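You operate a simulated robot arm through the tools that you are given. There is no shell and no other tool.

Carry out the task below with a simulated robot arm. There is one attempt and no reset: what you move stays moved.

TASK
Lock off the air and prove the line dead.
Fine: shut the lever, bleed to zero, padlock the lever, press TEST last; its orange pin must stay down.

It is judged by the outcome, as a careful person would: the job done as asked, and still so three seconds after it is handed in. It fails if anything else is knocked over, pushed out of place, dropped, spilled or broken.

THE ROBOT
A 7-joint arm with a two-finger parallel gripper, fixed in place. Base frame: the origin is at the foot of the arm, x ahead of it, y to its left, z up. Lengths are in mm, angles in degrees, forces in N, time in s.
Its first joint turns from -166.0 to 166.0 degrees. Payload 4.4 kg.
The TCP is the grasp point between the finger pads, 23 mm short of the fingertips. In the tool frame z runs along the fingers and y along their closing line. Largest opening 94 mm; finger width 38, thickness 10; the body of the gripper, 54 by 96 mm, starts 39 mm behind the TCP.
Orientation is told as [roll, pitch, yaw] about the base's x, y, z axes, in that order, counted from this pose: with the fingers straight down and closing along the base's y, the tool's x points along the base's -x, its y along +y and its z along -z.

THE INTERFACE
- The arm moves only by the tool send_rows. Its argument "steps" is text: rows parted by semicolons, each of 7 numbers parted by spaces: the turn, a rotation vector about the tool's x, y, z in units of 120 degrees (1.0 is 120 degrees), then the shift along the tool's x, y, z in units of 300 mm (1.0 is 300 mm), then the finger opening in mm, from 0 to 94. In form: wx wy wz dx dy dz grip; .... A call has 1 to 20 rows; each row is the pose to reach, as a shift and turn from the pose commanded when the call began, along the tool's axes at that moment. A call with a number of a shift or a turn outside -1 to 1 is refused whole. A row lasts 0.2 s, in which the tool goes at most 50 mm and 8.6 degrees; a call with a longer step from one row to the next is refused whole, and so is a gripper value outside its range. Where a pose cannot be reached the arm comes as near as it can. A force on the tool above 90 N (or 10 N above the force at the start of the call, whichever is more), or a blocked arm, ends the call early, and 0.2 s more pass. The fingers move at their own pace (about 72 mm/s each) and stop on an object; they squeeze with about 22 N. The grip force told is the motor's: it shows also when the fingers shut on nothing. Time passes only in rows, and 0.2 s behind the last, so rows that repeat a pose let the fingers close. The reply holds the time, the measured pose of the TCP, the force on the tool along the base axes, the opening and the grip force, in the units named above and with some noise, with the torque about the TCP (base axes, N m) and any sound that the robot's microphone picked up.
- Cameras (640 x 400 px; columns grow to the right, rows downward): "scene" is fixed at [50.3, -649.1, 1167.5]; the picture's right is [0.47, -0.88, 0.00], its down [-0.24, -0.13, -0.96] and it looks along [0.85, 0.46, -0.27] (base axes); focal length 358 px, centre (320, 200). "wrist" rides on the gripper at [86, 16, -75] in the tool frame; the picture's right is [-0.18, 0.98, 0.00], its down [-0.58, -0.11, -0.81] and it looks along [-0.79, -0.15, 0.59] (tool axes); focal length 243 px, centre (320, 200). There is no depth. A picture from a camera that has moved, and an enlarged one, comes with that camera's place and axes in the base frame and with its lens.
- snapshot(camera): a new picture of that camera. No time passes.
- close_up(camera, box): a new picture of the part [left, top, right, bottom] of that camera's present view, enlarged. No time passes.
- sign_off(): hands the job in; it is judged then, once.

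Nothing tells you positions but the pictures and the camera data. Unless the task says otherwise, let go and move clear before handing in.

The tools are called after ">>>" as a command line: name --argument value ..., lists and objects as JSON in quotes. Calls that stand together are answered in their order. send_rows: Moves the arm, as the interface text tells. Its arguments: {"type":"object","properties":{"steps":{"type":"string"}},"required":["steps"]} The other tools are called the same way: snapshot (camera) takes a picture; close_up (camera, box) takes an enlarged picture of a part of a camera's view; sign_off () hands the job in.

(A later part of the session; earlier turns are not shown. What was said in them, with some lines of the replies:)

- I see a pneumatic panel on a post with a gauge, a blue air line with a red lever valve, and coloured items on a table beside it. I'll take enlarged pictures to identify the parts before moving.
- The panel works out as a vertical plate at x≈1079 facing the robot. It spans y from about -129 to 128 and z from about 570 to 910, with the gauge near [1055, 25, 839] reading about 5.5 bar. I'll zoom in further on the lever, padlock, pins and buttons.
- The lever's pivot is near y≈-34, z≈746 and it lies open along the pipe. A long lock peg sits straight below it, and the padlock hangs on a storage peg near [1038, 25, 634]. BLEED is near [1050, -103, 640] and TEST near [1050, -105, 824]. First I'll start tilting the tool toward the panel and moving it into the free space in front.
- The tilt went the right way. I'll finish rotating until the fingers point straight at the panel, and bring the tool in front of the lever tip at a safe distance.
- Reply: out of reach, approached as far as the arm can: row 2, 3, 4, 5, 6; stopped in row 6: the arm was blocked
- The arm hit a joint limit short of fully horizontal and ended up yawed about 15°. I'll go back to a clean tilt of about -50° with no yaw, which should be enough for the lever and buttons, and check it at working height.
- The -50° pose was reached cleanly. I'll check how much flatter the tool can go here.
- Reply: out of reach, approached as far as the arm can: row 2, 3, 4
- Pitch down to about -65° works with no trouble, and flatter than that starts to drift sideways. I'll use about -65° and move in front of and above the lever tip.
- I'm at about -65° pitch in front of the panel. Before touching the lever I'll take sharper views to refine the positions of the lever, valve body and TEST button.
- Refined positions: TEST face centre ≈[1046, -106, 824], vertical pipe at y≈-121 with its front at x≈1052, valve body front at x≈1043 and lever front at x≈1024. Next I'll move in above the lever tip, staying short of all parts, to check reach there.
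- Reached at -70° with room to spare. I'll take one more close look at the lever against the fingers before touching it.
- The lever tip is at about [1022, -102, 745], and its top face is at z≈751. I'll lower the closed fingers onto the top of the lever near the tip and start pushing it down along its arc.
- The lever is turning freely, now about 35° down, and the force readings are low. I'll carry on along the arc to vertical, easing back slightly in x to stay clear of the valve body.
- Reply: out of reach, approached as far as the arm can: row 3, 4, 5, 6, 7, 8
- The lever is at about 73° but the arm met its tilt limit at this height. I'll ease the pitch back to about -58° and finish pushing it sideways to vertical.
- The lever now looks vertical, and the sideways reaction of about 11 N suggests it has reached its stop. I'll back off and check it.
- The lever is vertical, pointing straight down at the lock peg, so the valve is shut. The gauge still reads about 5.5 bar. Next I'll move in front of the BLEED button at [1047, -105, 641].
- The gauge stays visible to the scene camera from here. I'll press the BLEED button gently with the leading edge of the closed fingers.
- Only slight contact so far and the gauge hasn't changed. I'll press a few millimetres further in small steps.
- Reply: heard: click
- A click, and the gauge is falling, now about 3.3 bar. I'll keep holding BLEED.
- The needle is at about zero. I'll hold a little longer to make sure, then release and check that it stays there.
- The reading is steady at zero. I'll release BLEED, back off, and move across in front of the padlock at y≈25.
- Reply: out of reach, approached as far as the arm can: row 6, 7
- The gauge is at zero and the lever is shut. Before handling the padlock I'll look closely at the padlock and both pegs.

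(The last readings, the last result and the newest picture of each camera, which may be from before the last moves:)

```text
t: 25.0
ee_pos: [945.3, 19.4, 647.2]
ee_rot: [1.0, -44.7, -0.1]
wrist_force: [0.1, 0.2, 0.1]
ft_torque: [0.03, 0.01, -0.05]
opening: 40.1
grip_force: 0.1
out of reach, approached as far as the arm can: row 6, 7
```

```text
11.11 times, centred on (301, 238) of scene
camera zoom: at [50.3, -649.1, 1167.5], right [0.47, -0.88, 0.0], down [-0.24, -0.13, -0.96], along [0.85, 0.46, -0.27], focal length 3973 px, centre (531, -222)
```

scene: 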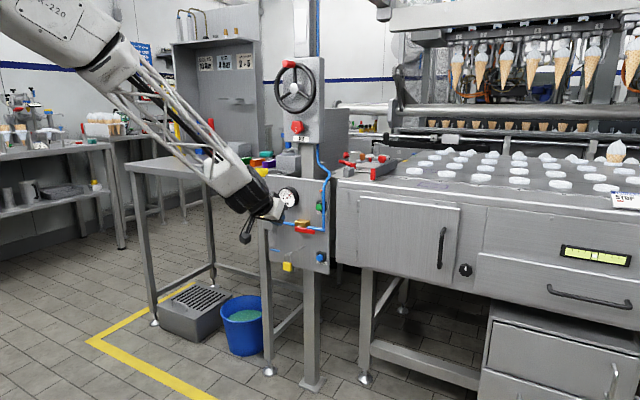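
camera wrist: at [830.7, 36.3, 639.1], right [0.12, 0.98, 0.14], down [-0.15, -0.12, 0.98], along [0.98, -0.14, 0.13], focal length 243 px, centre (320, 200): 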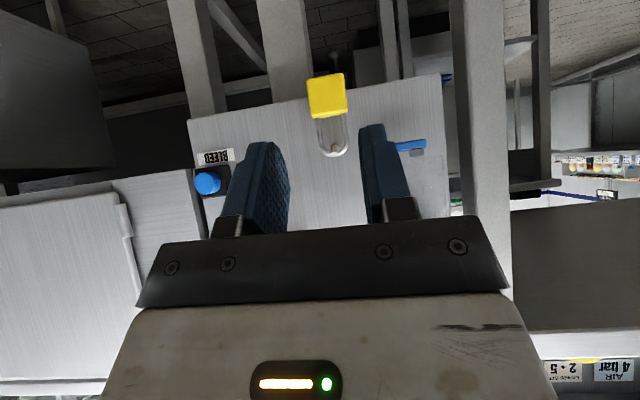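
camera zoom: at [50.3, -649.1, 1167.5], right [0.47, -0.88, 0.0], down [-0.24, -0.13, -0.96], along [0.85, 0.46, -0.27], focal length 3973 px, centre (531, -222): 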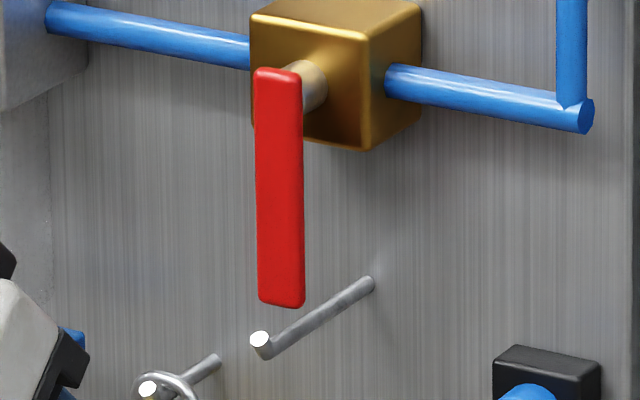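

The pegs have upturned tips: the storage peg is at z≈625 with its tip at about 634, and the lock peg is at z≈665 with its tip at about [1011, -35, 672]. The padlock arch is at x≈1044.5, y≈23.5, with the body at about z 568–599 and 30 mm wide. I'll open the fingers and move closer in front of it.

>>> send_rows --steps "0.004 0.011 0 -0.044 0.007 0.061 52; 0.0083 0.0225 0 -0.088 0.0137 0.1223 52; 0.0083 0.0225 0 -0.088 0.0137 0.1223 52"

>>> snapshot --camera "wrist"

>>> close_up --camera "scene" --box '[250, 210, 330, 280]'

```text
t: 25.8
ee_pos: [988.5, 24.1, 640.1]
ee_rot: [-0.7, -42.3, -0.1]
wrist_force: [-0.1, -0.3, 0.5]
ft_torque: [0.02, 0.02, -0.03]
opening: 52.1
grip_force: 0.2
```

```text
taken
camera wrist: at [873.7, 41.3, 634.9], right [0.15, 0.98, 0.11], down [-0.11, -0.1, 0.99], along [0.98, -0.16, 0.1], focal length 243 px, centre (320, 200)
```

wrist: 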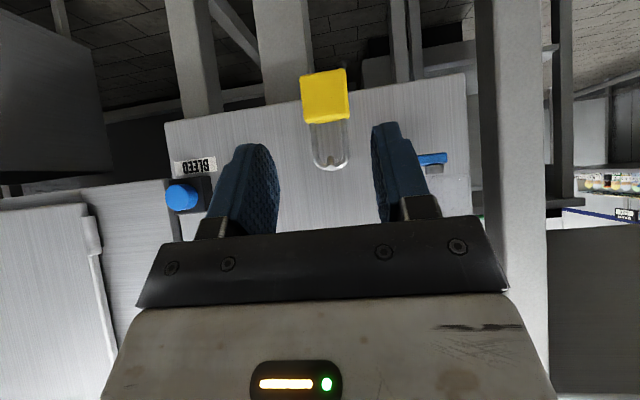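

```text
5.71 times, centred on (290, 245) of scene
camera zoom: at [50.3, -649.1, 1167.5], right [0.47, -0.88, 0.0], down [-0.24, -0.13, -0.96], along [0.85, 0.46, -0.27], focal length 2043 px, centre (491, -57)
```

zoom: 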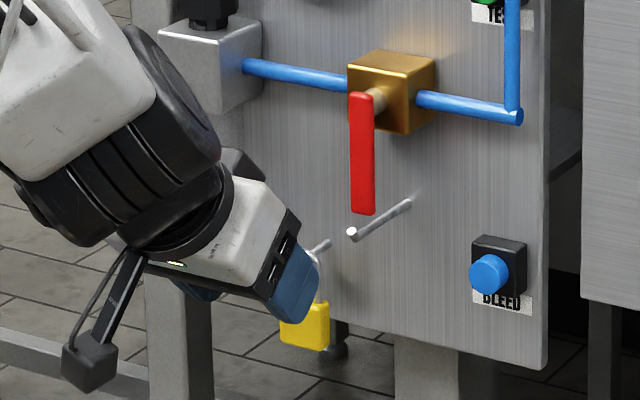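

No limit was hit here, and the padlock sits centred between the open fingers. I'll advance along the tool axis so the fingertips straddle the padlock body, without closing yet.

>>> send_rows --steps "0 0 0 -0.002 0 0.05 52; 0 0 0 -0.004 0.001 0.1 52; 0 0 0 -0.006 0.001 0.15 52; 0 0 0 -0.008 0.001 0.19 52; 0 0 0 -0.0087 0.001 0.2184 52; 0 0 0 -0.0087 0.001 0.2184 52"

>>> snapshot --camera "wrist"

>>> close_up --camera "wrist" --box '[240, 80, 420, 240]'

>>> close_up --camera "scene" --box '[250, 210, 330, 280]'

```text
t: 27.2
ee_pos: [1035.0, 22.3, 591.5]
ee_rot: [-0.8, -42.3, -0.1]
wrist_force: [-0.4, -0.8, -0.1]
ft_torque: [0.03, -0.02, -0.03]
opening: 52.0
grip_force: 0.0
```

```text
taken
camera wrist: at [921.6, 39.5, 587.6], right [0.15, 0.98, 0.11], down [-0.11, -0.1, 0.99], along [0.98, -0.16, 0.1], focal length 243 px, centre (320, 200)
```

wrist: 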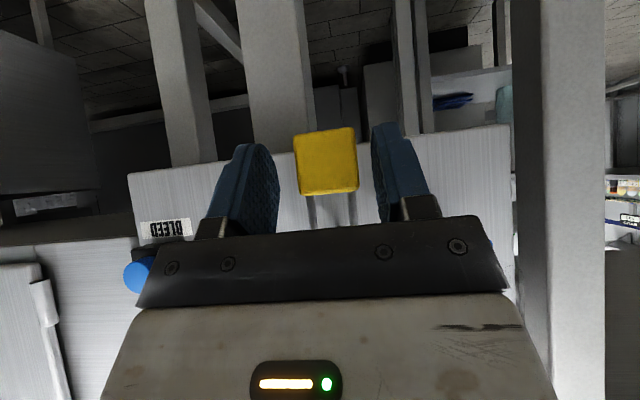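

```text
2.50 times, centred on (330, 160) of wrist
camera zoom: at [921.6, 39.5, 587.6], right [0.15, 0.98, 0.11], down [-0.11, -0.1, 0.99], along [0.98, -0.16, 0.1], focal length 606 px, centre (295, 300)
```

zoom: 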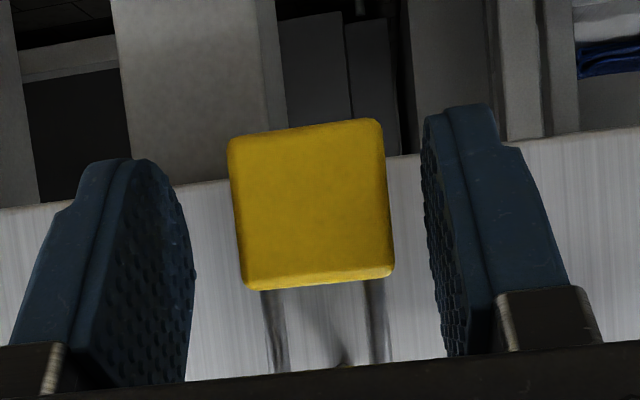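

```text
5.71 times, centred on (290, 245) of scene
camera zoom: at [50.3, -649.1, 1167.5], right [0.47, -0.88, 0.0], down [-0.24, -0.13, -0.96], along [0.85, 0.46, -0.27], focal length 2043 px, centre (491, -57)
```

zoom: 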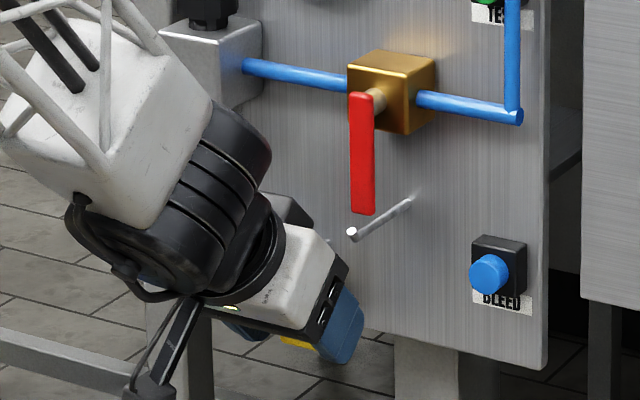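

The padlock body is between the fingers. I'll centre by about 2 mm and close on it.

>>> send_rows --steps "0 0 0 0 0.007 0 52; 0 0 0 0 0.007 0 36; 0 0 0 0 0.007 0 20; 0 0 0 0 0.007 0 10; 0 0 0 0 0.007 0 10"

>>> close_up --camera "wrist" --box '[240, 80, 420, 240]'

>>> close_up --camera "scene" --box '[250, 210, 330, 280]'

```text
t: 28.4
ee_pos: [1035.3, 24.3, 591.5]
ee_rot: [-1.0, -42.3, -0.2]
wrist_force: [-0.2, 0.5, 0.5]
ft_torque: [0.01, 0.0, 0.0]
opening: 31.4
grip_force: 22.1
```

```text
2.50 times, centred on (330, 160) of wrist
camera zoom: at [921.1, 41.4, 587.9], right [0.15, 0.98, 0.11], down [-0.11, -0.1, 0.99], along [0.98, -0.16, 0.1], focal length 606 px, centre (295, 300)
```

zoom: 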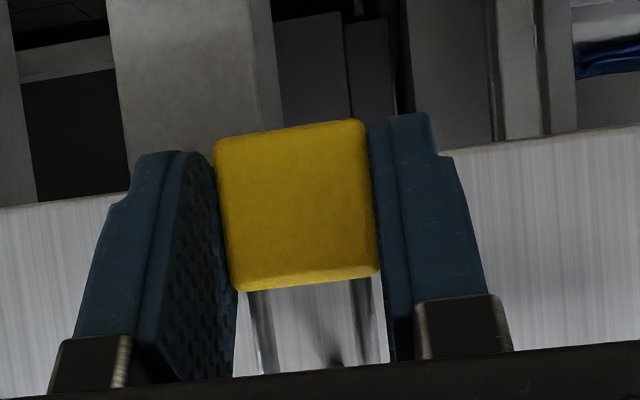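

```text
5.71 times, centred on (290, 245) of scene
camera zoom: at [50.3, -649.1, 1167.5], right [0.47, -0.88, 0.0], down [-0.24, -0.13, -0.96], along [0.85, 0.46, -0.27], focal length 2043 px, centre (491, -57)
```

zoom: 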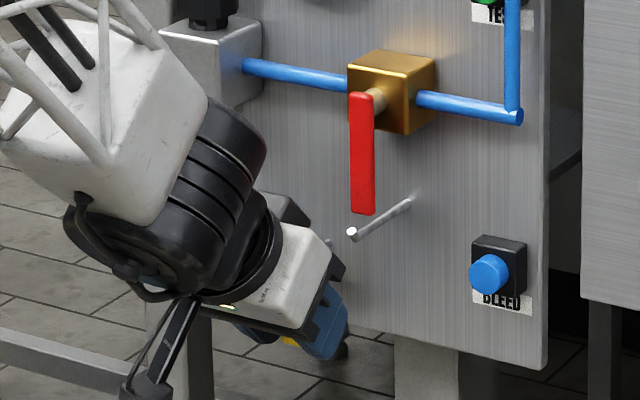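

The padlock is gripped, opening 31.4 mm. I'll lift it about 13 mm so the arch clears the upturned peg tip.

>>> send_rows --steps "0 0 0 -0.0146 0 -0.016 10; 0 0 0 -0.0292 0 -0.0321 10; 0 0 0 -0.0292 0 -0.0321 10"

>>> close_up --camera "wrist" --box '[240, 80, 420, 240]'

>>> close_up --camera "scene" --box '[280, 235, 315, 275]'

```text
t: 29.2
ee_pos: [1036.2, 25.3, 605.2]
ee_rot: [-0.8, -42.3, -0.1]
wrist_force: [-0.6, -0.1, 0.0]
ft_torque: [0.02, 0.01, 0.0]
opening: 31.4
grip_force: 22.1
```

```text
2.50 times, centred on (330, 160) of wrist
camera zoom: at [921.4, 42.2, 600.7], right [0.15, 0.98, 0.11], down [-0.11, -0.1, 0.99], along [0.98, -0.16, 0.1], focal length 606 px, centre (295, 300)
```

zoom: 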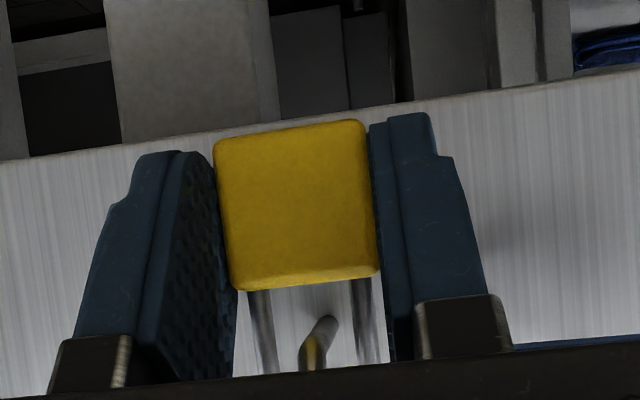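

```text
10.00 times, centred on (298, 255) of scene
camera zoom: at [50.3, -649.1, 1167.5], right [0.47, -0.88, 0.0], down [-0.24, -0.13, -0.96], along [0.85, 0.46, -0.27], focal length 3576 px, centre (545, -350)
```

zoom: 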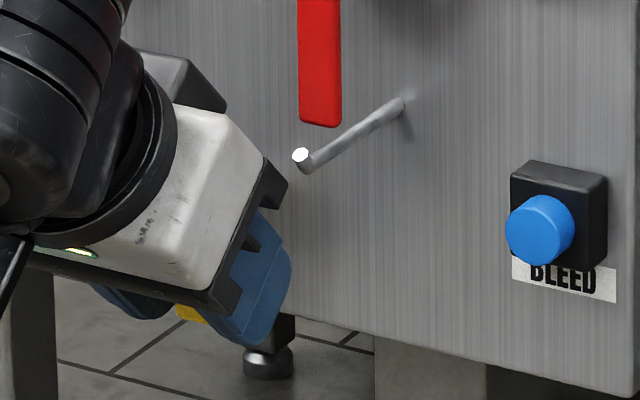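

The padlock lifted cleanly and the peg now passes through the middle of the loop. I'll draw it straight back off the storage peg.

>>> send_rows --steps "0 0 0 0.0148 0 -0.0135 10; 0 0 0 0.0296 0 -0.0269 10; 0 0 0 0.0592 0 -0.0538 10; 0 0 0 0.0937 0 -0.0852 10; 0 0 0 0.1283 0 -0.1167 10; 0 0 0 0.1283 0 -0.1167 10"

>>> close_up --camera "wrist" --box '[240, 80, 420, 240]'

>>> close_up --camera "scene" --box '[260, 225, 325, 275]'

```text
t: 30.6
ee_pos: [984.5, 27.1, 605.8]
ee_rot: [-0.8, -42.3, -0.1]
wrist_force: [-1.2, -0.3, 0.2]
ft_torque: [0.01, 0.01, -0.01]
opening: 31.8
grip_force: 22.0
```

```text
2.50 times, centred on (330, 160) of wrist
camera zoom: at [869.7, 43.7, 601.6], right [0.15, 0.98, 0.11], down [-0.11, -0.1, 0.99], along [0.98, -0.16, 0.1], focal length 606 px, centre (295, 300)
```

zoom: 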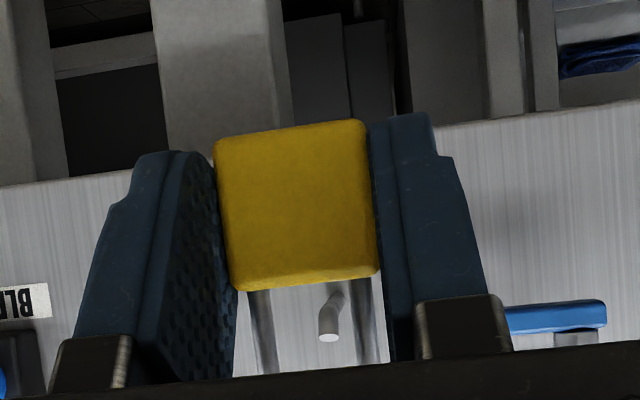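

```text
8.00 times, centred on (292, 250) of scene
camera zoom: at [50.3, -649.1, 1167.5], right [0.47, -0.88, 0.0], down [-0.24, -0.13, -0.96], along [0.85, 0.46, -0.27], focal length 2860 px, centre (540, -200)
```

zoom: 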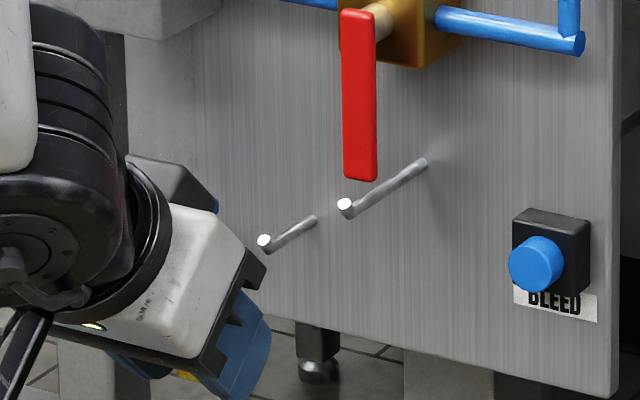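

The padlock is clear of the storage peg and firmly held. I'll carry it across and up to just in front of the lock peg.

>>> send_rows --steps "0 0 0 -0.0206 -0.0508 -0.0201 10; 0 0 0 -0.0411 -0.1015 -0.0403 10; 0 0 0 -0.0617 -0.1523 -0.0604 10; 0 0 0 -0.0823 -0.203 -0.0806 10; 0 0 0 -0.0823 -0.203 -0.0806 10"

>>> close_up --camera "wrist" --box '[240, 80, 420, 240]'

>>> close_up --camera "scene" --box '[270, 225, 325, 265]'

>>> snapshot --camera "wrist"

```text
t: 31.8
ee_pos: [983.3, -34.7, 641.3]
ee_rot: [-0.8, -42.3, -0.1]
wrist_force: [-1.0, 0.4, -0.5]
ft_torque: [-0.01, 0.04, 0.02]
opening: 31.3
grip_force: 21.7
```

```text
2.50 times, centred on (330, 160) of wrist
camera zoom: at [869.2, -17.2, 636.5], right [0.15, 0.98, 0.11], down [-0.11, -0.1, 0.99], along [0.98, -0.16, 0.1], focal length 606 px, centre (295, 300)
```

zoom: 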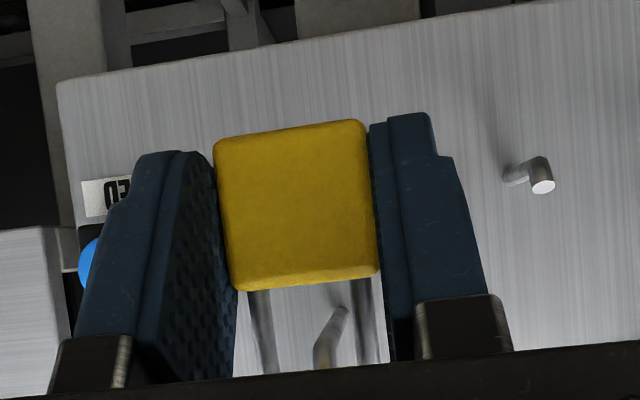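

```text
10.00 times, centred on (298, 245) of scene
camera zoom: at [50.3, -649.1, 1167.5], right [0.47, -0.88, 0.0], down [-0.24, -0.13, -0.96], along [0.85, 0.46, -0.27], focal length 3576 px, centre (545, -250)
```

zoom: 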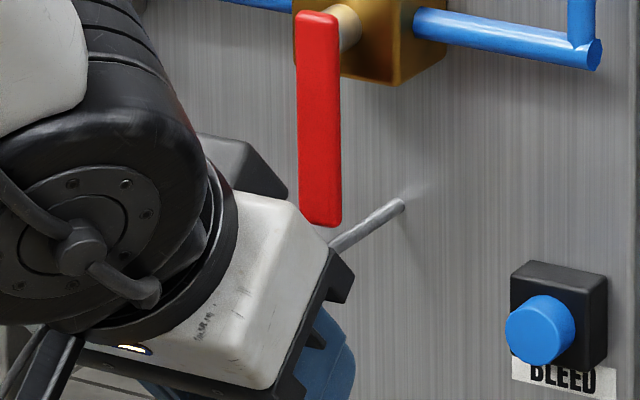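

```text
taken
camera wrist: at [869.2, -17.2, 636.5], right [0.15, 0.98, 0.11], down [-0.11, -0.1, 0.99], along [0.98, -0.16, 0.1], focal length 243 px, centre (320, 200)
```

wrist: 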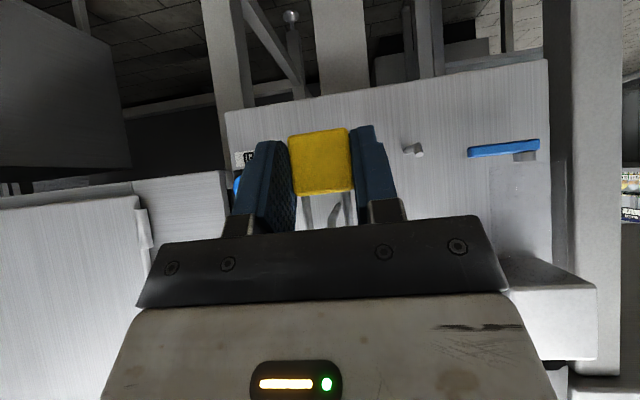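

The lock peg shows between the shackle legs, and y agrees to within about 1 mm. I'll raise the padlock slightly more for clearance over the lip and slide the arch over the peg tip, stopping short of the lever face.

>>> send_rows --steps "0 0 0 -0.0045 0 -0.0049 10; 0 0 0 -0.0168 0 0.0063 10; 0 0 0 -0.0292 0 0.0175 10; 0 0 0 -0.039 0 0.0265 10; 0 0 0 -0.0489 0 0.0354 10; 0 0 0 -0.0588 0 0.0444 10; 0 0 0 -0.0588 0 0.0444 10"

>>> close_up --camera "wrist" --box '[240, 80, 420, 240]'

>>> close_up --camera "scene" --box '[270, 225, 325, 265]'

```text
t: 33.4
ee_pos: [1006.2, -35.2, 643.4]
ee_rot: [-0.9, -42.3, -0.1]
wrist_force: [-0.3, 0.3, -1.0]
ft_torque: [-0.01, 0.03, 0.03]
opening: 31.5
grip_force: 21.9
```

```text
2.50 times, centred on (330, 160) of wrist
camera zoom: at [892.3, -17.4, 638.5], right [0.15, 0.98, 0.11], down [-0.11, -0.1, 0.99], along [0.98, -0.16, 0.1], focal length 606 px, centre (295, 300)
```

zoom: 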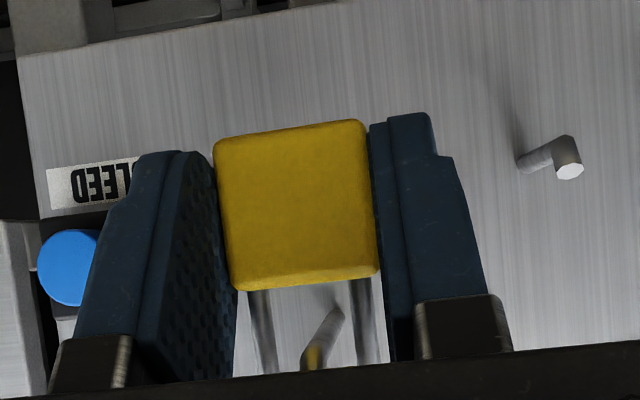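

```text
10.00 times, centred on (298, 245) of scene
camera zoom: at [50.3, -649.1, 1167.5], right [0.47, -0.88, 0.0], down [-0.24, -0.13, -0.96], along [0.85, 0.46, -0.27], focal length 3576 px, centre (545, -250)
```

zoom: 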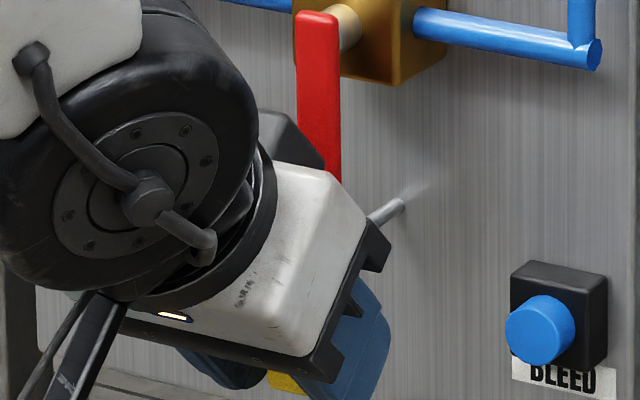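

No contact force, and the arch should be just behind the lip. I'll lower it onto the peg in small steps while edging slightly inward.

>>> send_rows --steps "0 0 0 0.0043 0 0.0096 10; 0 0 0 0.0085 0 0.0193 10; 0 0 0 0.0105 0 0.0265 10; 0 0 0 0.0105 0 0.0265 10"

>>> close_up --camera "wrist" --box '[240, 80, 420, 240]'

```text
t: 34.4
ee_pos: [1010.7, -33.8, 633.6]
ee_rot: [-0.9, -42.3, -0.2]
wrist_force: [-0.3, 1.3, -0.7]
ft_torque: [-0.02, -0.02, -0.01]
opening: 31.5
grip_force: 21.9
```

```text
2.50 times, centred on (330, 160) of wrist
camera zoom: at [895.5, -17.1, 630.1], right [0.15, 0.98, 0.11], down [-0.11, -0.1, 0.99], along [0.98, -0.16, 0.1], focal length 606 px, centre (295, 300)
```

zoom: 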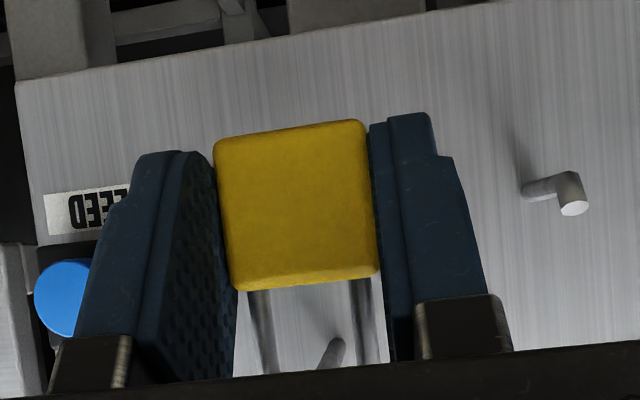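

Still free, with roughly 2–3 mm to go before the arch rests on the peg. I'll lower that last bit and watch for contact force.

>>> send_rows --steps "0 0 0 0.0034 0 0.0037 10; 0 0 0 0.0056 0 0.0062 10; 0 0 0 0.0056 0 0.0062 10"

>>> close_up --camera "wrist" --box '[240, 80, 420, 240]'

>>> close_up --camera "scene" --box '[270, 225, 325, 265]'

```text
t: 35.2
ee_pos: [1010.2, -34.6, 632.8]
ee_rot: [-0.9, -42.3, -0.1]
wrist_force: [-0.3, 0.3, -1.2]
ft_torque: [0.02, 0.01, 0.03]
opening: 31.3
grip_force: 21.7
```

```text
2.50 times, centred on (330, 160) of wrist
camera zoom: at [895.7, -17.7, 628.6], right [0.15, 0.98, 0.11], down [-0.11, -0.1, 0.99], along [0.98, -0.16, 0.1], focal length 606 px, centre (295, 300)
```

zoom: 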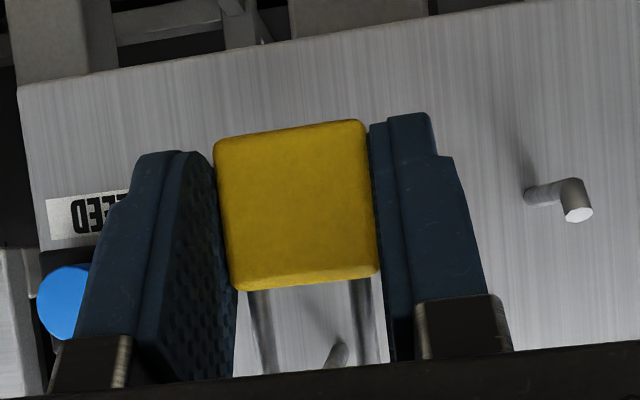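

```text
10.00 times, centred on (298, 245) of scene
camera zoom: at [50.3, -649.1, 1167.5], right [0.47, -0.88, 0.0], down [-0.24, -0.13, -0.96], along [0.85, 0.46, -0.27], focal length 3576 px, centre (545, -250)
```

zoom: 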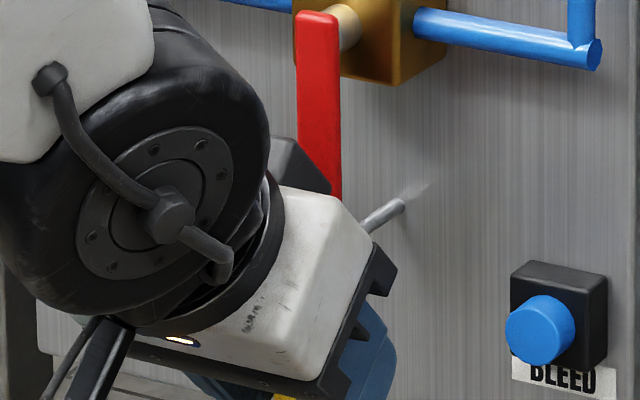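

>>> send_rows --steps "0 0 0 0.0022 0 0.0025 10; 0 0 0 0.0045 0 0.0049 10; 0 0 0 0.0045 0 0.0049 10"

>>> close_up --camera "wrist" --box '[240, 80, 420, 240]'

```text
t: 36.0
ee_pos: [1010.0, -34.9, 631.6]
ee_rot: [-0.9, -42.3, -0.1]
wrist_force: [-0.5, 2.7, 10.5]
ft_torque: [-0.09, -0.19, 0.01]
opening: 31.6
grip_force: 22.5
```

```text
2.50 times, centred on (330, 160) of wrist
camera zoom: at [895.9, -17.8, 627.4], right [0.15, 0.98, 0.11], down [-0.12, -0.1, 0.99], along [0.98, -0.16, 0.1], focal length 606 px, centre (295, 300)
```

zoom: 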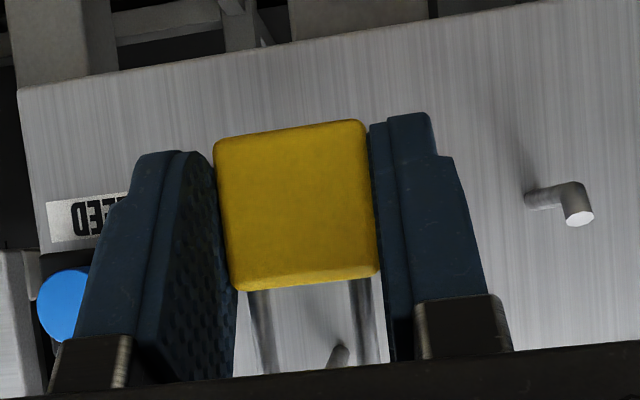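

The arch met the peg, with a 10 N upward reaction at exactly the expected height. I'll relieve the load slightly, open the fingers, and let the padlock hang.

>>> send_rows --steps "0 0 0 -0.0018 0 -0.002 10; 0 0 0 -0.0018 0 -0.002 10; 0 0 0 -0.0018 0 -0.002 36; 0 0 0 -0.0018 0 -0.002 44; 0 0 0 -0.0018 0 -0.002 52; 0 0 0 -0.0018 0 -0.002 52; 0 0 0 -0.0018 0 -0.002 52"

>>> close_up --camera "wrist" --box '[240, 80, 420, 240]'

>>> close_up --camera "scene" --box '[270, 225, 325, 275]'

```text
t: 37.6
ee_pos: [1009.1, -35.5, 630.2]
ee_rot: [-1.0, -42.4, 0.0]
wrist_force: [-0.1, -0.3, 0.1]
ft_torque: [0.0, -0.03, 0.0]
opening: 52.0
grip_force: 0.1
```

```text
2.50 times, centred on (330, 160) of wrist
camera zoom: at [894.7, -18.1, 627.0], right [0.15, 0.98, 0.11], down [-0.11, -0.1, 0.99], along [0.98, -0.16, 0.1], focal length 606 px, centre (295, 300)
```

zoom: 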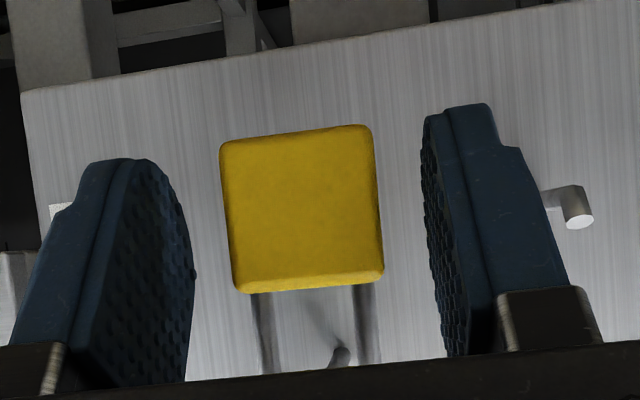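

```text
8.00 times, centred on (298, 250) of scene
camera zoom: at [50.3, -649.1, 1167.5], right [0.47, -0.88, 0.0], down [-0.24, -0.13, -0.96], along [0.85, 0.46, -0.27], focal length 2860 px, centre (500, -200)
```

zoom: 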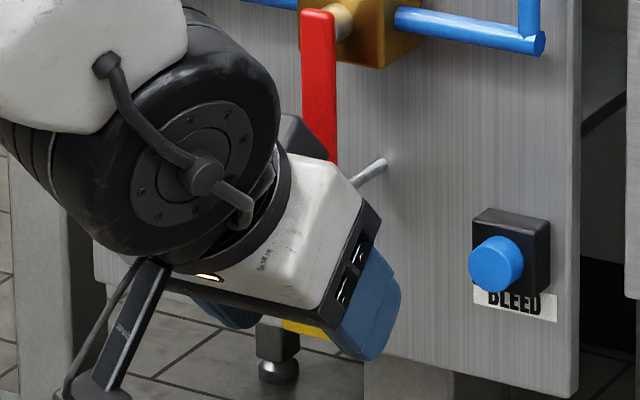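

The padlock is hanging on the lock peg by itself. I'll back straight out along the tool axis.

>>> send_rows --steps "0 0 0 0 0 -0.03 52; 0 0 0 0 0 -0.07 52; 0 0 0 0 0 -0.13 52; 0 0 0 0 0 -0.2 52; 0 0 0 0 0 -0.28 52; 0 0 0 0 0 -0.34 52"

>>> snapshot --camera "wrist"

>>> close_up --camera "scene" --box '[270, 205, 335, 275]'

>>> close_up --camera "wrist" --box '[240, 40, 420, 150]'

```text
t: 39.0
ee_pos: [941.4, -33.1, 705.0]
ee_rot: [-0.9, -42.3, 0.0]
wrist_force: [0.6, 0.4, 0.1]
ft_torque: [0.03, -0.02, 0.04]
opening: 52.0
grip_force: 0.0
```

```text
taken
camera wrist: at [826.8, -16.6, 701.1], right [0.15, 0.98, 0.11], down [-0.11, -0.1, 0.99], along [0.98, -0.16, 0.1], focal length 243 px, centre (320, 200)
```

wrist: 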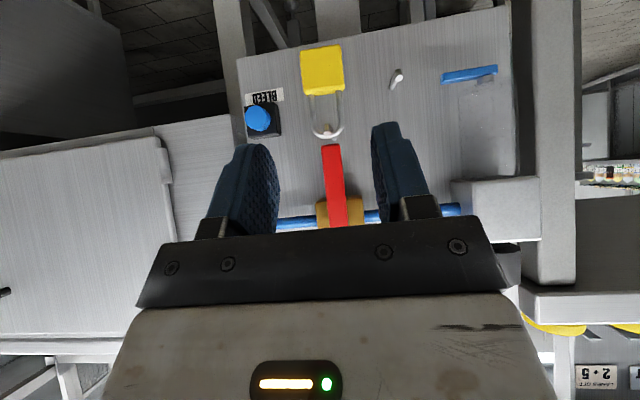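

```text
5.71 times, centred on (302, 240) of scene
camera zoom: at [50.3, -649.1, 1167.5], right [0.47, -0.88, 0.0], down [-0.24, -0.13, -0.96], along [0.85, 0.46, -0.27], focal length 2043 px, centre (420, -29)
```

zoom: 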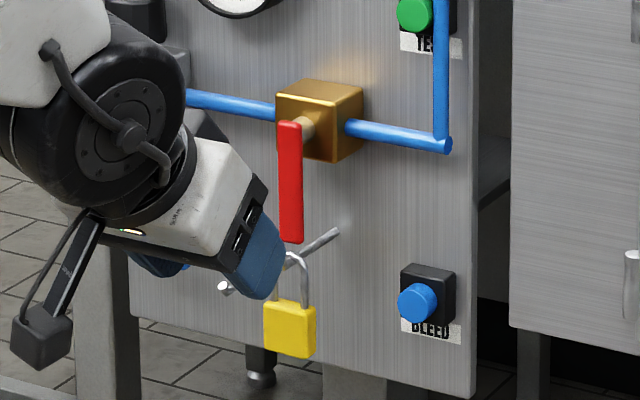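

```text
3.56 times, centred on (330, 95) of wrist
camera zoom: at [826.8, -16.6, 701.1], right [0.15, 0.98, 0.11], down [-0.11, -0.1, 0.99], along [0.98, -0.16, 0.1], focal length 863 px, centre (284, 573)
```

zoom: 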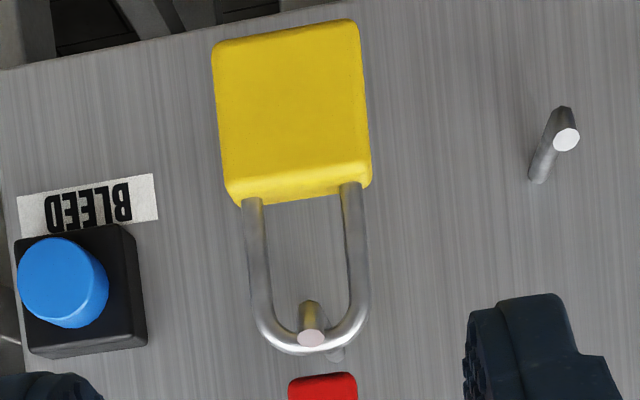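

The padlock hangs securely on the lock peg, the lever is still vertical and the line is bled. Now I'll close the fingers and move up in front of the TEST button.

>>> send_rows --steps "-0.0015 -0.0045 0 -0.0767 -0.046 -0.0411 40; -0.003 -0.009 0 -0.1535 -0.092 -0.0822 20; -0.0045 -0.0135 0 -0.2302 -0.138 -0.1234 0; -0.006 -0.018 0 -0.307 -0.184 -0.1645 0; -0.0075 -0.0225 0 -0.3837 -0.23 -0.2056 0; -0.0075 -0.0225 0 -0.3837 -0.23 -0.2056 0"

>>> snapshot --camera "wrist"

>>> close_up --camera "scene" --box '[250, 170, 340, 275]'

```text
t: 40.4
ee_pos: [986.6, -100.7, 830.6]
ee_rot: [0.0, -45.0, -0.1]
wrist_force: [-0.2, 0.3, 0.1]
ft_torque: [-0.02, 0.01, -0.02]
opening: 0.1
grip_force: 21.7
```

```text
taken
camera wrist: at [871.3, -85.1, 820.4], right [0.13, 0.98, 0.13], down [-0.16, -0.11, 0.98], along [0.98, -0.15, 0.14], focal length 243 px, centre (320, 200)
```

wrist: 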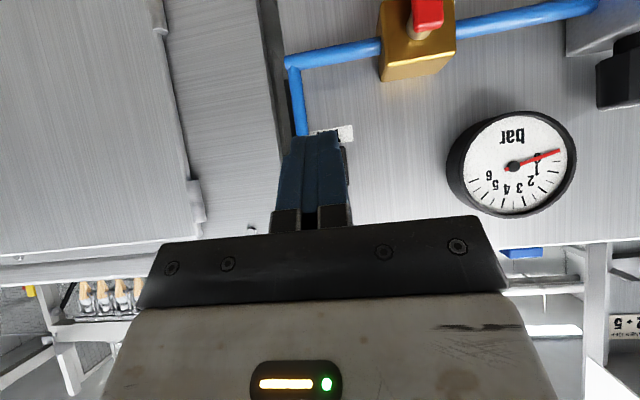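

```text
3.81 times, centred on (295, 222) of scene
camera zoom: at [50.3, -649.1, 1167.5], right [0.47, -0.88, 0.0], down [-0.24, -0.13, -0.96], along [0.85, 0.46, -0.27], focal length 1362 px, centre (415, 114)
```

zoom: 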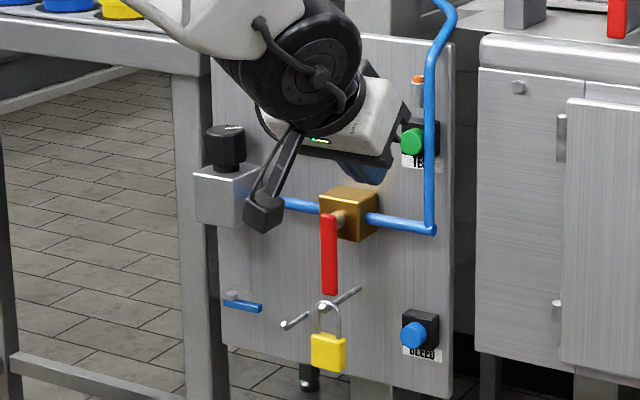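

Before pressing TEST I'll confirm the gauge still reads zero and that the padlock and lever are unchanged.

>>> close_up --camera "wrist" --box '[430, 90, 590, 230]'

>>> close_up --camera "scene" --box '[300, 180, 330, 216]'

>>> close_up --camera "scene" --box '[280, 225, 316, 272]'

```text
2.86 times, centred on (510, 160) of wrist
camera zoom: at [871.3, -85.1, 820.4], right [0.13, 0.98, 0.13], down [-0.16, -0.11, 0.98], along [0.98, -0.15, 0.14], focal length 693 px, centre (-223, 314)
```

zoom: 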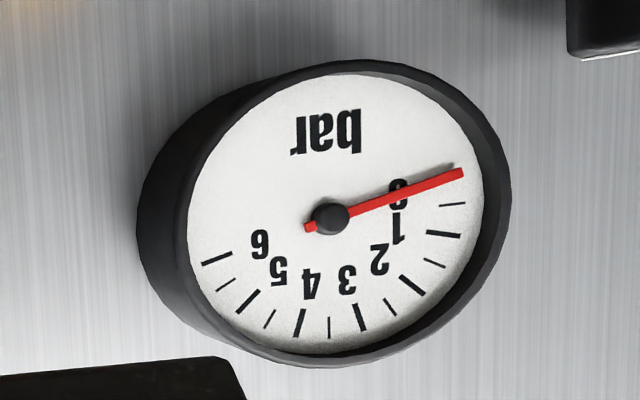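

```text
11.11 times, centred on (315, 198) of scene
camera zoom: at [50.3, -649.1, 1167.5], right [0.47, -0.88, 0.0], down [-0.24, -0.13, -0.96], along [0.85, 0.46, -0.27], focal length 3973 px, centre (376, 222)
```

zoom: 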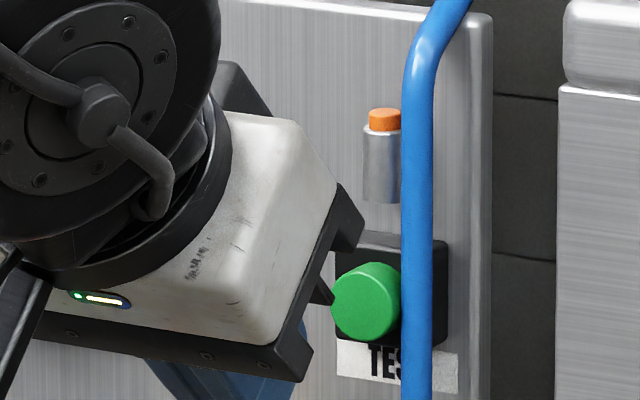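

```text
8.51 times, centred on (298, 248) of scene
camera zoom: at [50.3, -649.1, 1167.5], right [0.47, -0.88, 0.0], down [-0.24, -0.13, -0.96], along [0.85, 0.46, -0.27], focal length 3043 px, centre (507, -213)
```

zoom: 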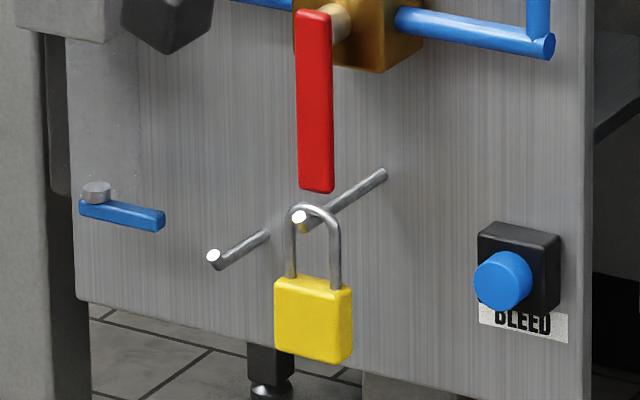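

The gauge is on zero, the lever is shut and the padlock is on the lock peg. I'll press TEST with the same leading edge as before, keeping the fingers clear of the pipe.

>>> send_rows --steps "0 0 0 -0.0295 -0.0015 0.0412 0; 0 0 0 -0.0577 -0.0033 0.0695 0; 0 0 0 -0.0695 -0.0033 0.0813 0; 0 0 0 -0.079 -0.0033 0.0907 0; 0 0 0 -0.0849 -0.0033 0.0966 0; 0 0 0 -0.0884 -0.0033 0.1002 0; 0 0 0 -0.0884 -0.0033 0.1002 0"

>>> close_up --camera "scene" --box '[285, 175, 340, 216]'

>>> snapshot --camera "wrist"

```text
t: 42.0
ee_pos: [1023.3, -103.0, 827.9]
ee_rot: [0.0, -45.0, -0.1]
wrist_force: [-1.1, 0.4, 0.1]
ft_torque: [0.02, -0.02, -0.01]
opening: 0.0
grip_force: 21.9
```

```text
9.76 times, centred on (312, 196) of scene
camera zoom: at [50.3, -649.1, 1167.5], right [0.47, -0.88, 0.0], down [-0.24, -0.13, -0.96], along [0.85, 0.46, -0.27], focal length 3488 px, centre (393, 244)
```

zoom: 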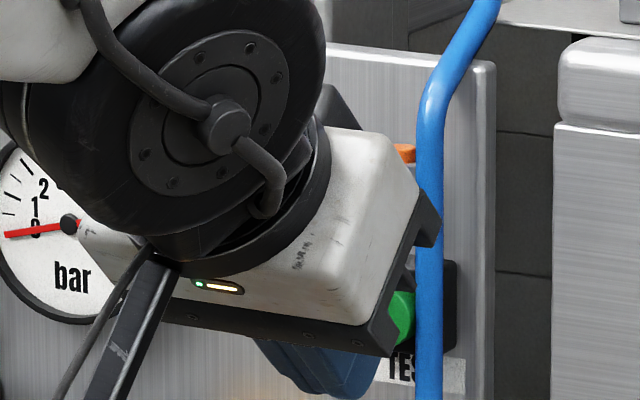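

```text
taken
camera wrist: at [909.2, -86.1, 818.7], right [0.13, 0.98, 0.13], down [-0.16, -0.11, 0.98], along [0.98, -0.15, 0.14], focal length 243 px, centre (320, 200)
```

wrist: 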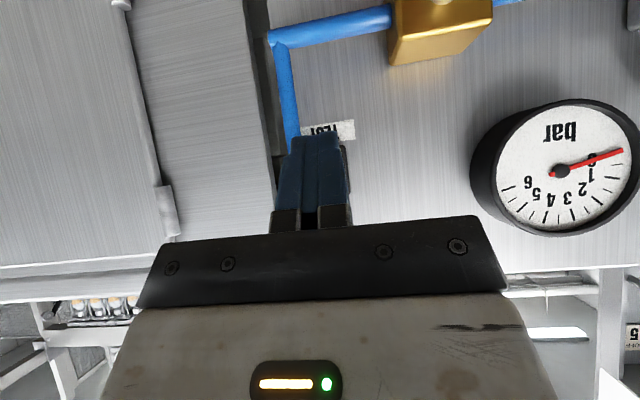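

No click yet, with only light contact. I'll press a few millimetres further.

>>> send_rows --steps "0 0 0 -0.0047 0 0.0047 0; 0 0 0 -0.0094 0 0.0094 0; 0 0 0 -0.0094 0 0.0094 0; 0 0 0 -0.0094 0 0.0094 0"

>>> close_up --camera "scene" --box '[285, 175, 340, 216]'

```text
t: 43.0
ee_pos: [1027.6, -102.8, 829.0]
ee_rot: [0.0, -45.0, 0.0]
wrist_force: [-3.4, -0.4, -1.5]
ft_torque: [0.01, 0.03, 0.03]
opening: 0.2
grip_force: 21.8
heard: click
```

```text
9.76 times, centred on (312, 196) of scene
camera zoom: at [50.3, -649.1, 1167.5], right [0.47, -0.88, 0.0], down [-0.24, -0.13, -0.96], along [0.85, 0.46, -0.27], focal length 3488 px, centre (393, 244)
```

zoom: 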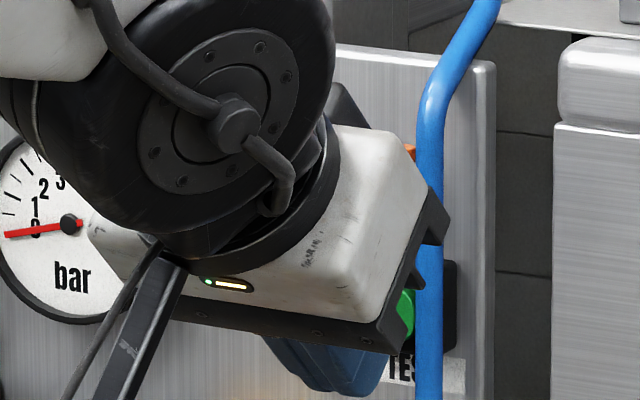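

A click was heard with the gauge at zero. I'll release TEST, back away, and check the orange pin.

>>> send_rows --steps "0 0 0 0.03 0 -0.03 0; 0 0 0 0.08 0 -0.08 0; 0 0 0 0.14 0 -0.14 0; 0 0 0 0.22 0 -0.22 0; 0 0 0 0.28 0.1 -0.28 0; 0 0 0 0.28 0.2 -0.28 0"

>>> close_up --camera "scene" --box '[295, 180, 327, 200]'

>>> close_up --camera "scene" --box '[240, 170, 350, 280]'

>>> snapshot --camera "scene"

```text
t: 44.4
ee_pos: [910.5, -39.6, 826.6]
ee_rot: [0.0, -45.0, -0.2]
wrist_force: [-0.6, 0.9, 0.2]
ft_torque: [0.0, 0.0, -0.02]
opening: 0.0
grip_force: 22.4
```

```text
16.00 times, centred on (311, 190) of scene
camera zoom: at [50.3, -649.1, 1167.5], right [0.47, -0.88, 0.0], down [-0.24, -0.13, -0.96], along [0.85, 0.46, -0.27], focal length 5721 px, centre (464, 360)
```

zoom: 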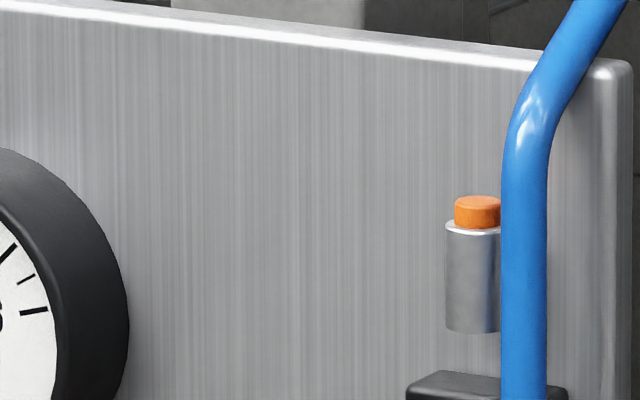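

```text
3.64 times, centred on (295, 225) of scene
camera zoom: at [50.3, -649.1, 1167.5], right [0.47, -0.88, 0.0], down [-0.24, -0.13, -0.96], along [0.85, 0.46, -0.27], focal length 1300 px, centre (411, 109)
```

zoom: 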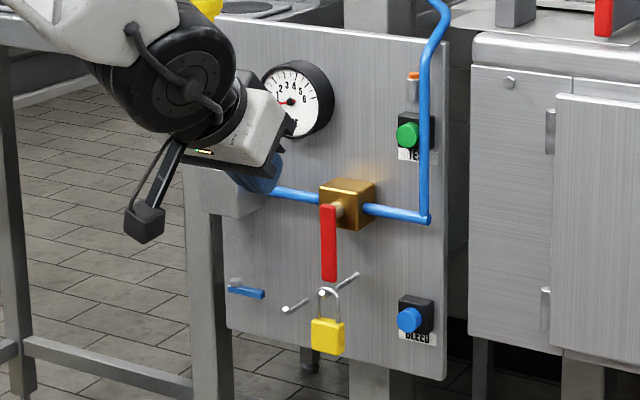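

```text
taken
```

scene: 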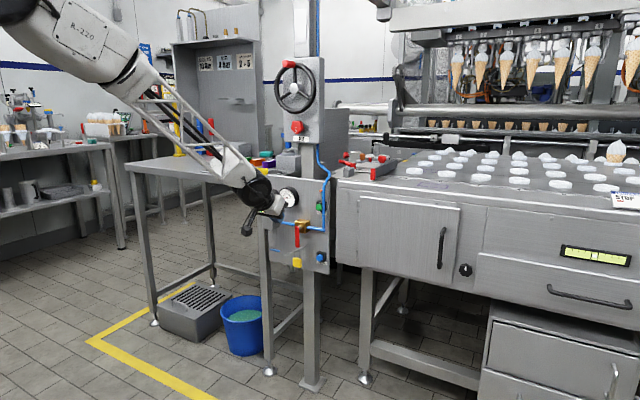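

The orange pin is still down, exactly as at the start. I'll move a little further clear, wait a moment, and make a final check of gauge, pin, lever and padlock.

>>> send_rows --steps "0 0 0 0.07 0 -0.07 0; 0 0 0 0.14 0 -0.14 0; 0 0 0 0.14 0 -0.14 0; 0 0 0 0.14 0 -0.14 0; 0 0 0 0.14 0 -0.14 0; 0 0 0 0.14 0 -0.14 0; 0 0 0 0.14 0 -0.14 0; 0 0 0 0.14 0 -0.14 0; 0 0 0 0.14 0 -0.14 0; 0 0 0 0.14 0 -0.14 0"

>>> close_up --camera "scene" --box '[265, 175, 335, 220]'

>>> close_up --camera "scene" --box '[280, 210, 325, 275]'

>>> snapshot --camera "wrist"

```text
t: 46.6
ee_pos: [850.6, -41.7, 826.4]
ee_rot: [0.0, -45.0, 0.0]
wrist_force: [-0.4, 0.5, 0.7]
ft_torque: [-0.03, 0.01, -0.02]
opening: 0.0
grip_force: 21.9
```

```text
8.89 times, centred on (300, 198) of scene
camera zoom: at [50.3, -649.1, 1167.5], right [0.47, -0.88, 0.0], down [-0.24, -0.13, -0.96], along [0.85, 0.46, -0.27], focal length 3178 px, centre (498, 222)
```

zoom: 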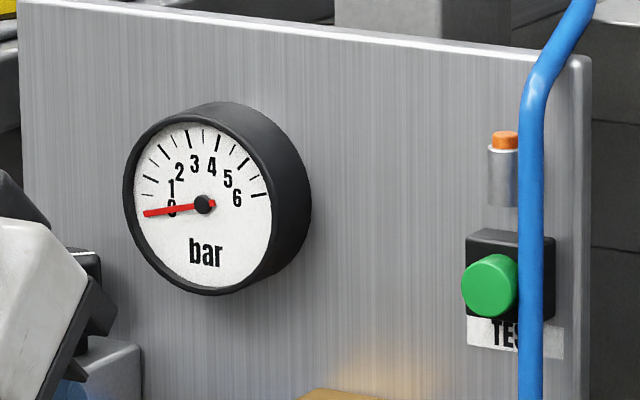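

```text
6.15 times, centred on (302, 242) of scene
camera zoom: at [50.3, -649.1, 1167.5], right [0.47, -0.88, 0.0], down [-0.24, -0.13, -0.96], along [0.85, 0.46, -0.27], focal length 2200 px, centre (428, -62)
```

zoom: 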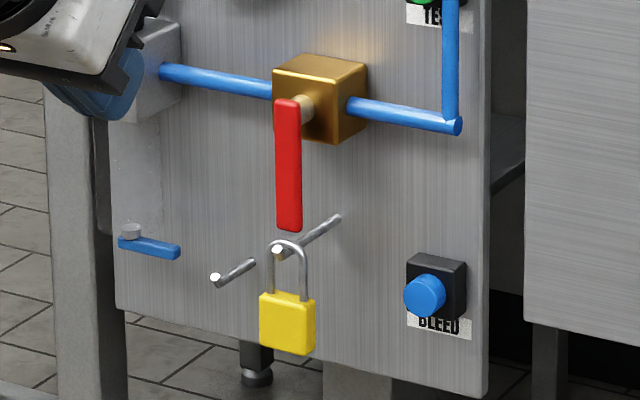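

```text
taken
camera wrist: at [735.8, -25.2, 817.1], right [0.13, 0.98, 0.13], down [-0.16, -0.11, 0.98], along [0.98, -0.15, 0.14], focal length 243 px, centre (320, 200)
```

wrist: 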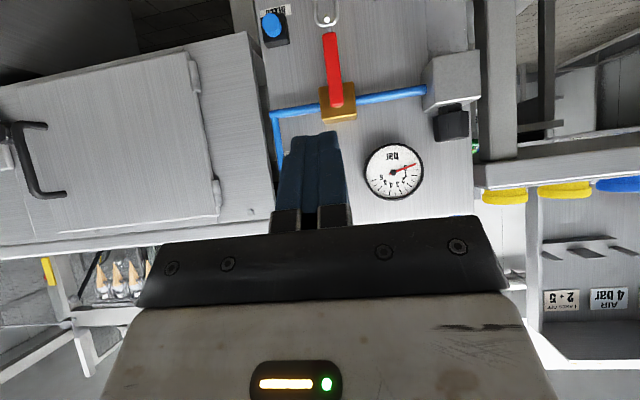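

The lever is shut at vertical, the gauge rests on zero, and the padlock hangs on the lock peg under the lever. TEST was pressed last, its orange pin stayed down, and the arm is clear, so I'm handing the job in.

>>> sign_off

```text
The job is handed in.
```

The air is locked off and the line tested dead. I did the steps in the order you asked:

1. **Lever:** turned down to vertical, across the pipe, until it met its stop.
2. **Bleed:** held BLEED until the gauge fell from about 5.5 bar to zero. It stayed at zero after I let go.
3. **Padlock:** moved from its storage peg to the lock peg just below the shut lever, where it now hangs behind the peg's upturned tip. The lever has no hole for the shackle, so I took that peg as the locking point. I didn't try the lever to see whether the padlock stops it reopening.
4. **TEST:** pressed last, with a click heard. The orange pin stayed down and the gauge stayed on zero.

Nothing else was knocked or moved, and the arm is clear of the panel. The job is handed in, but I haven't been told how it was judged.
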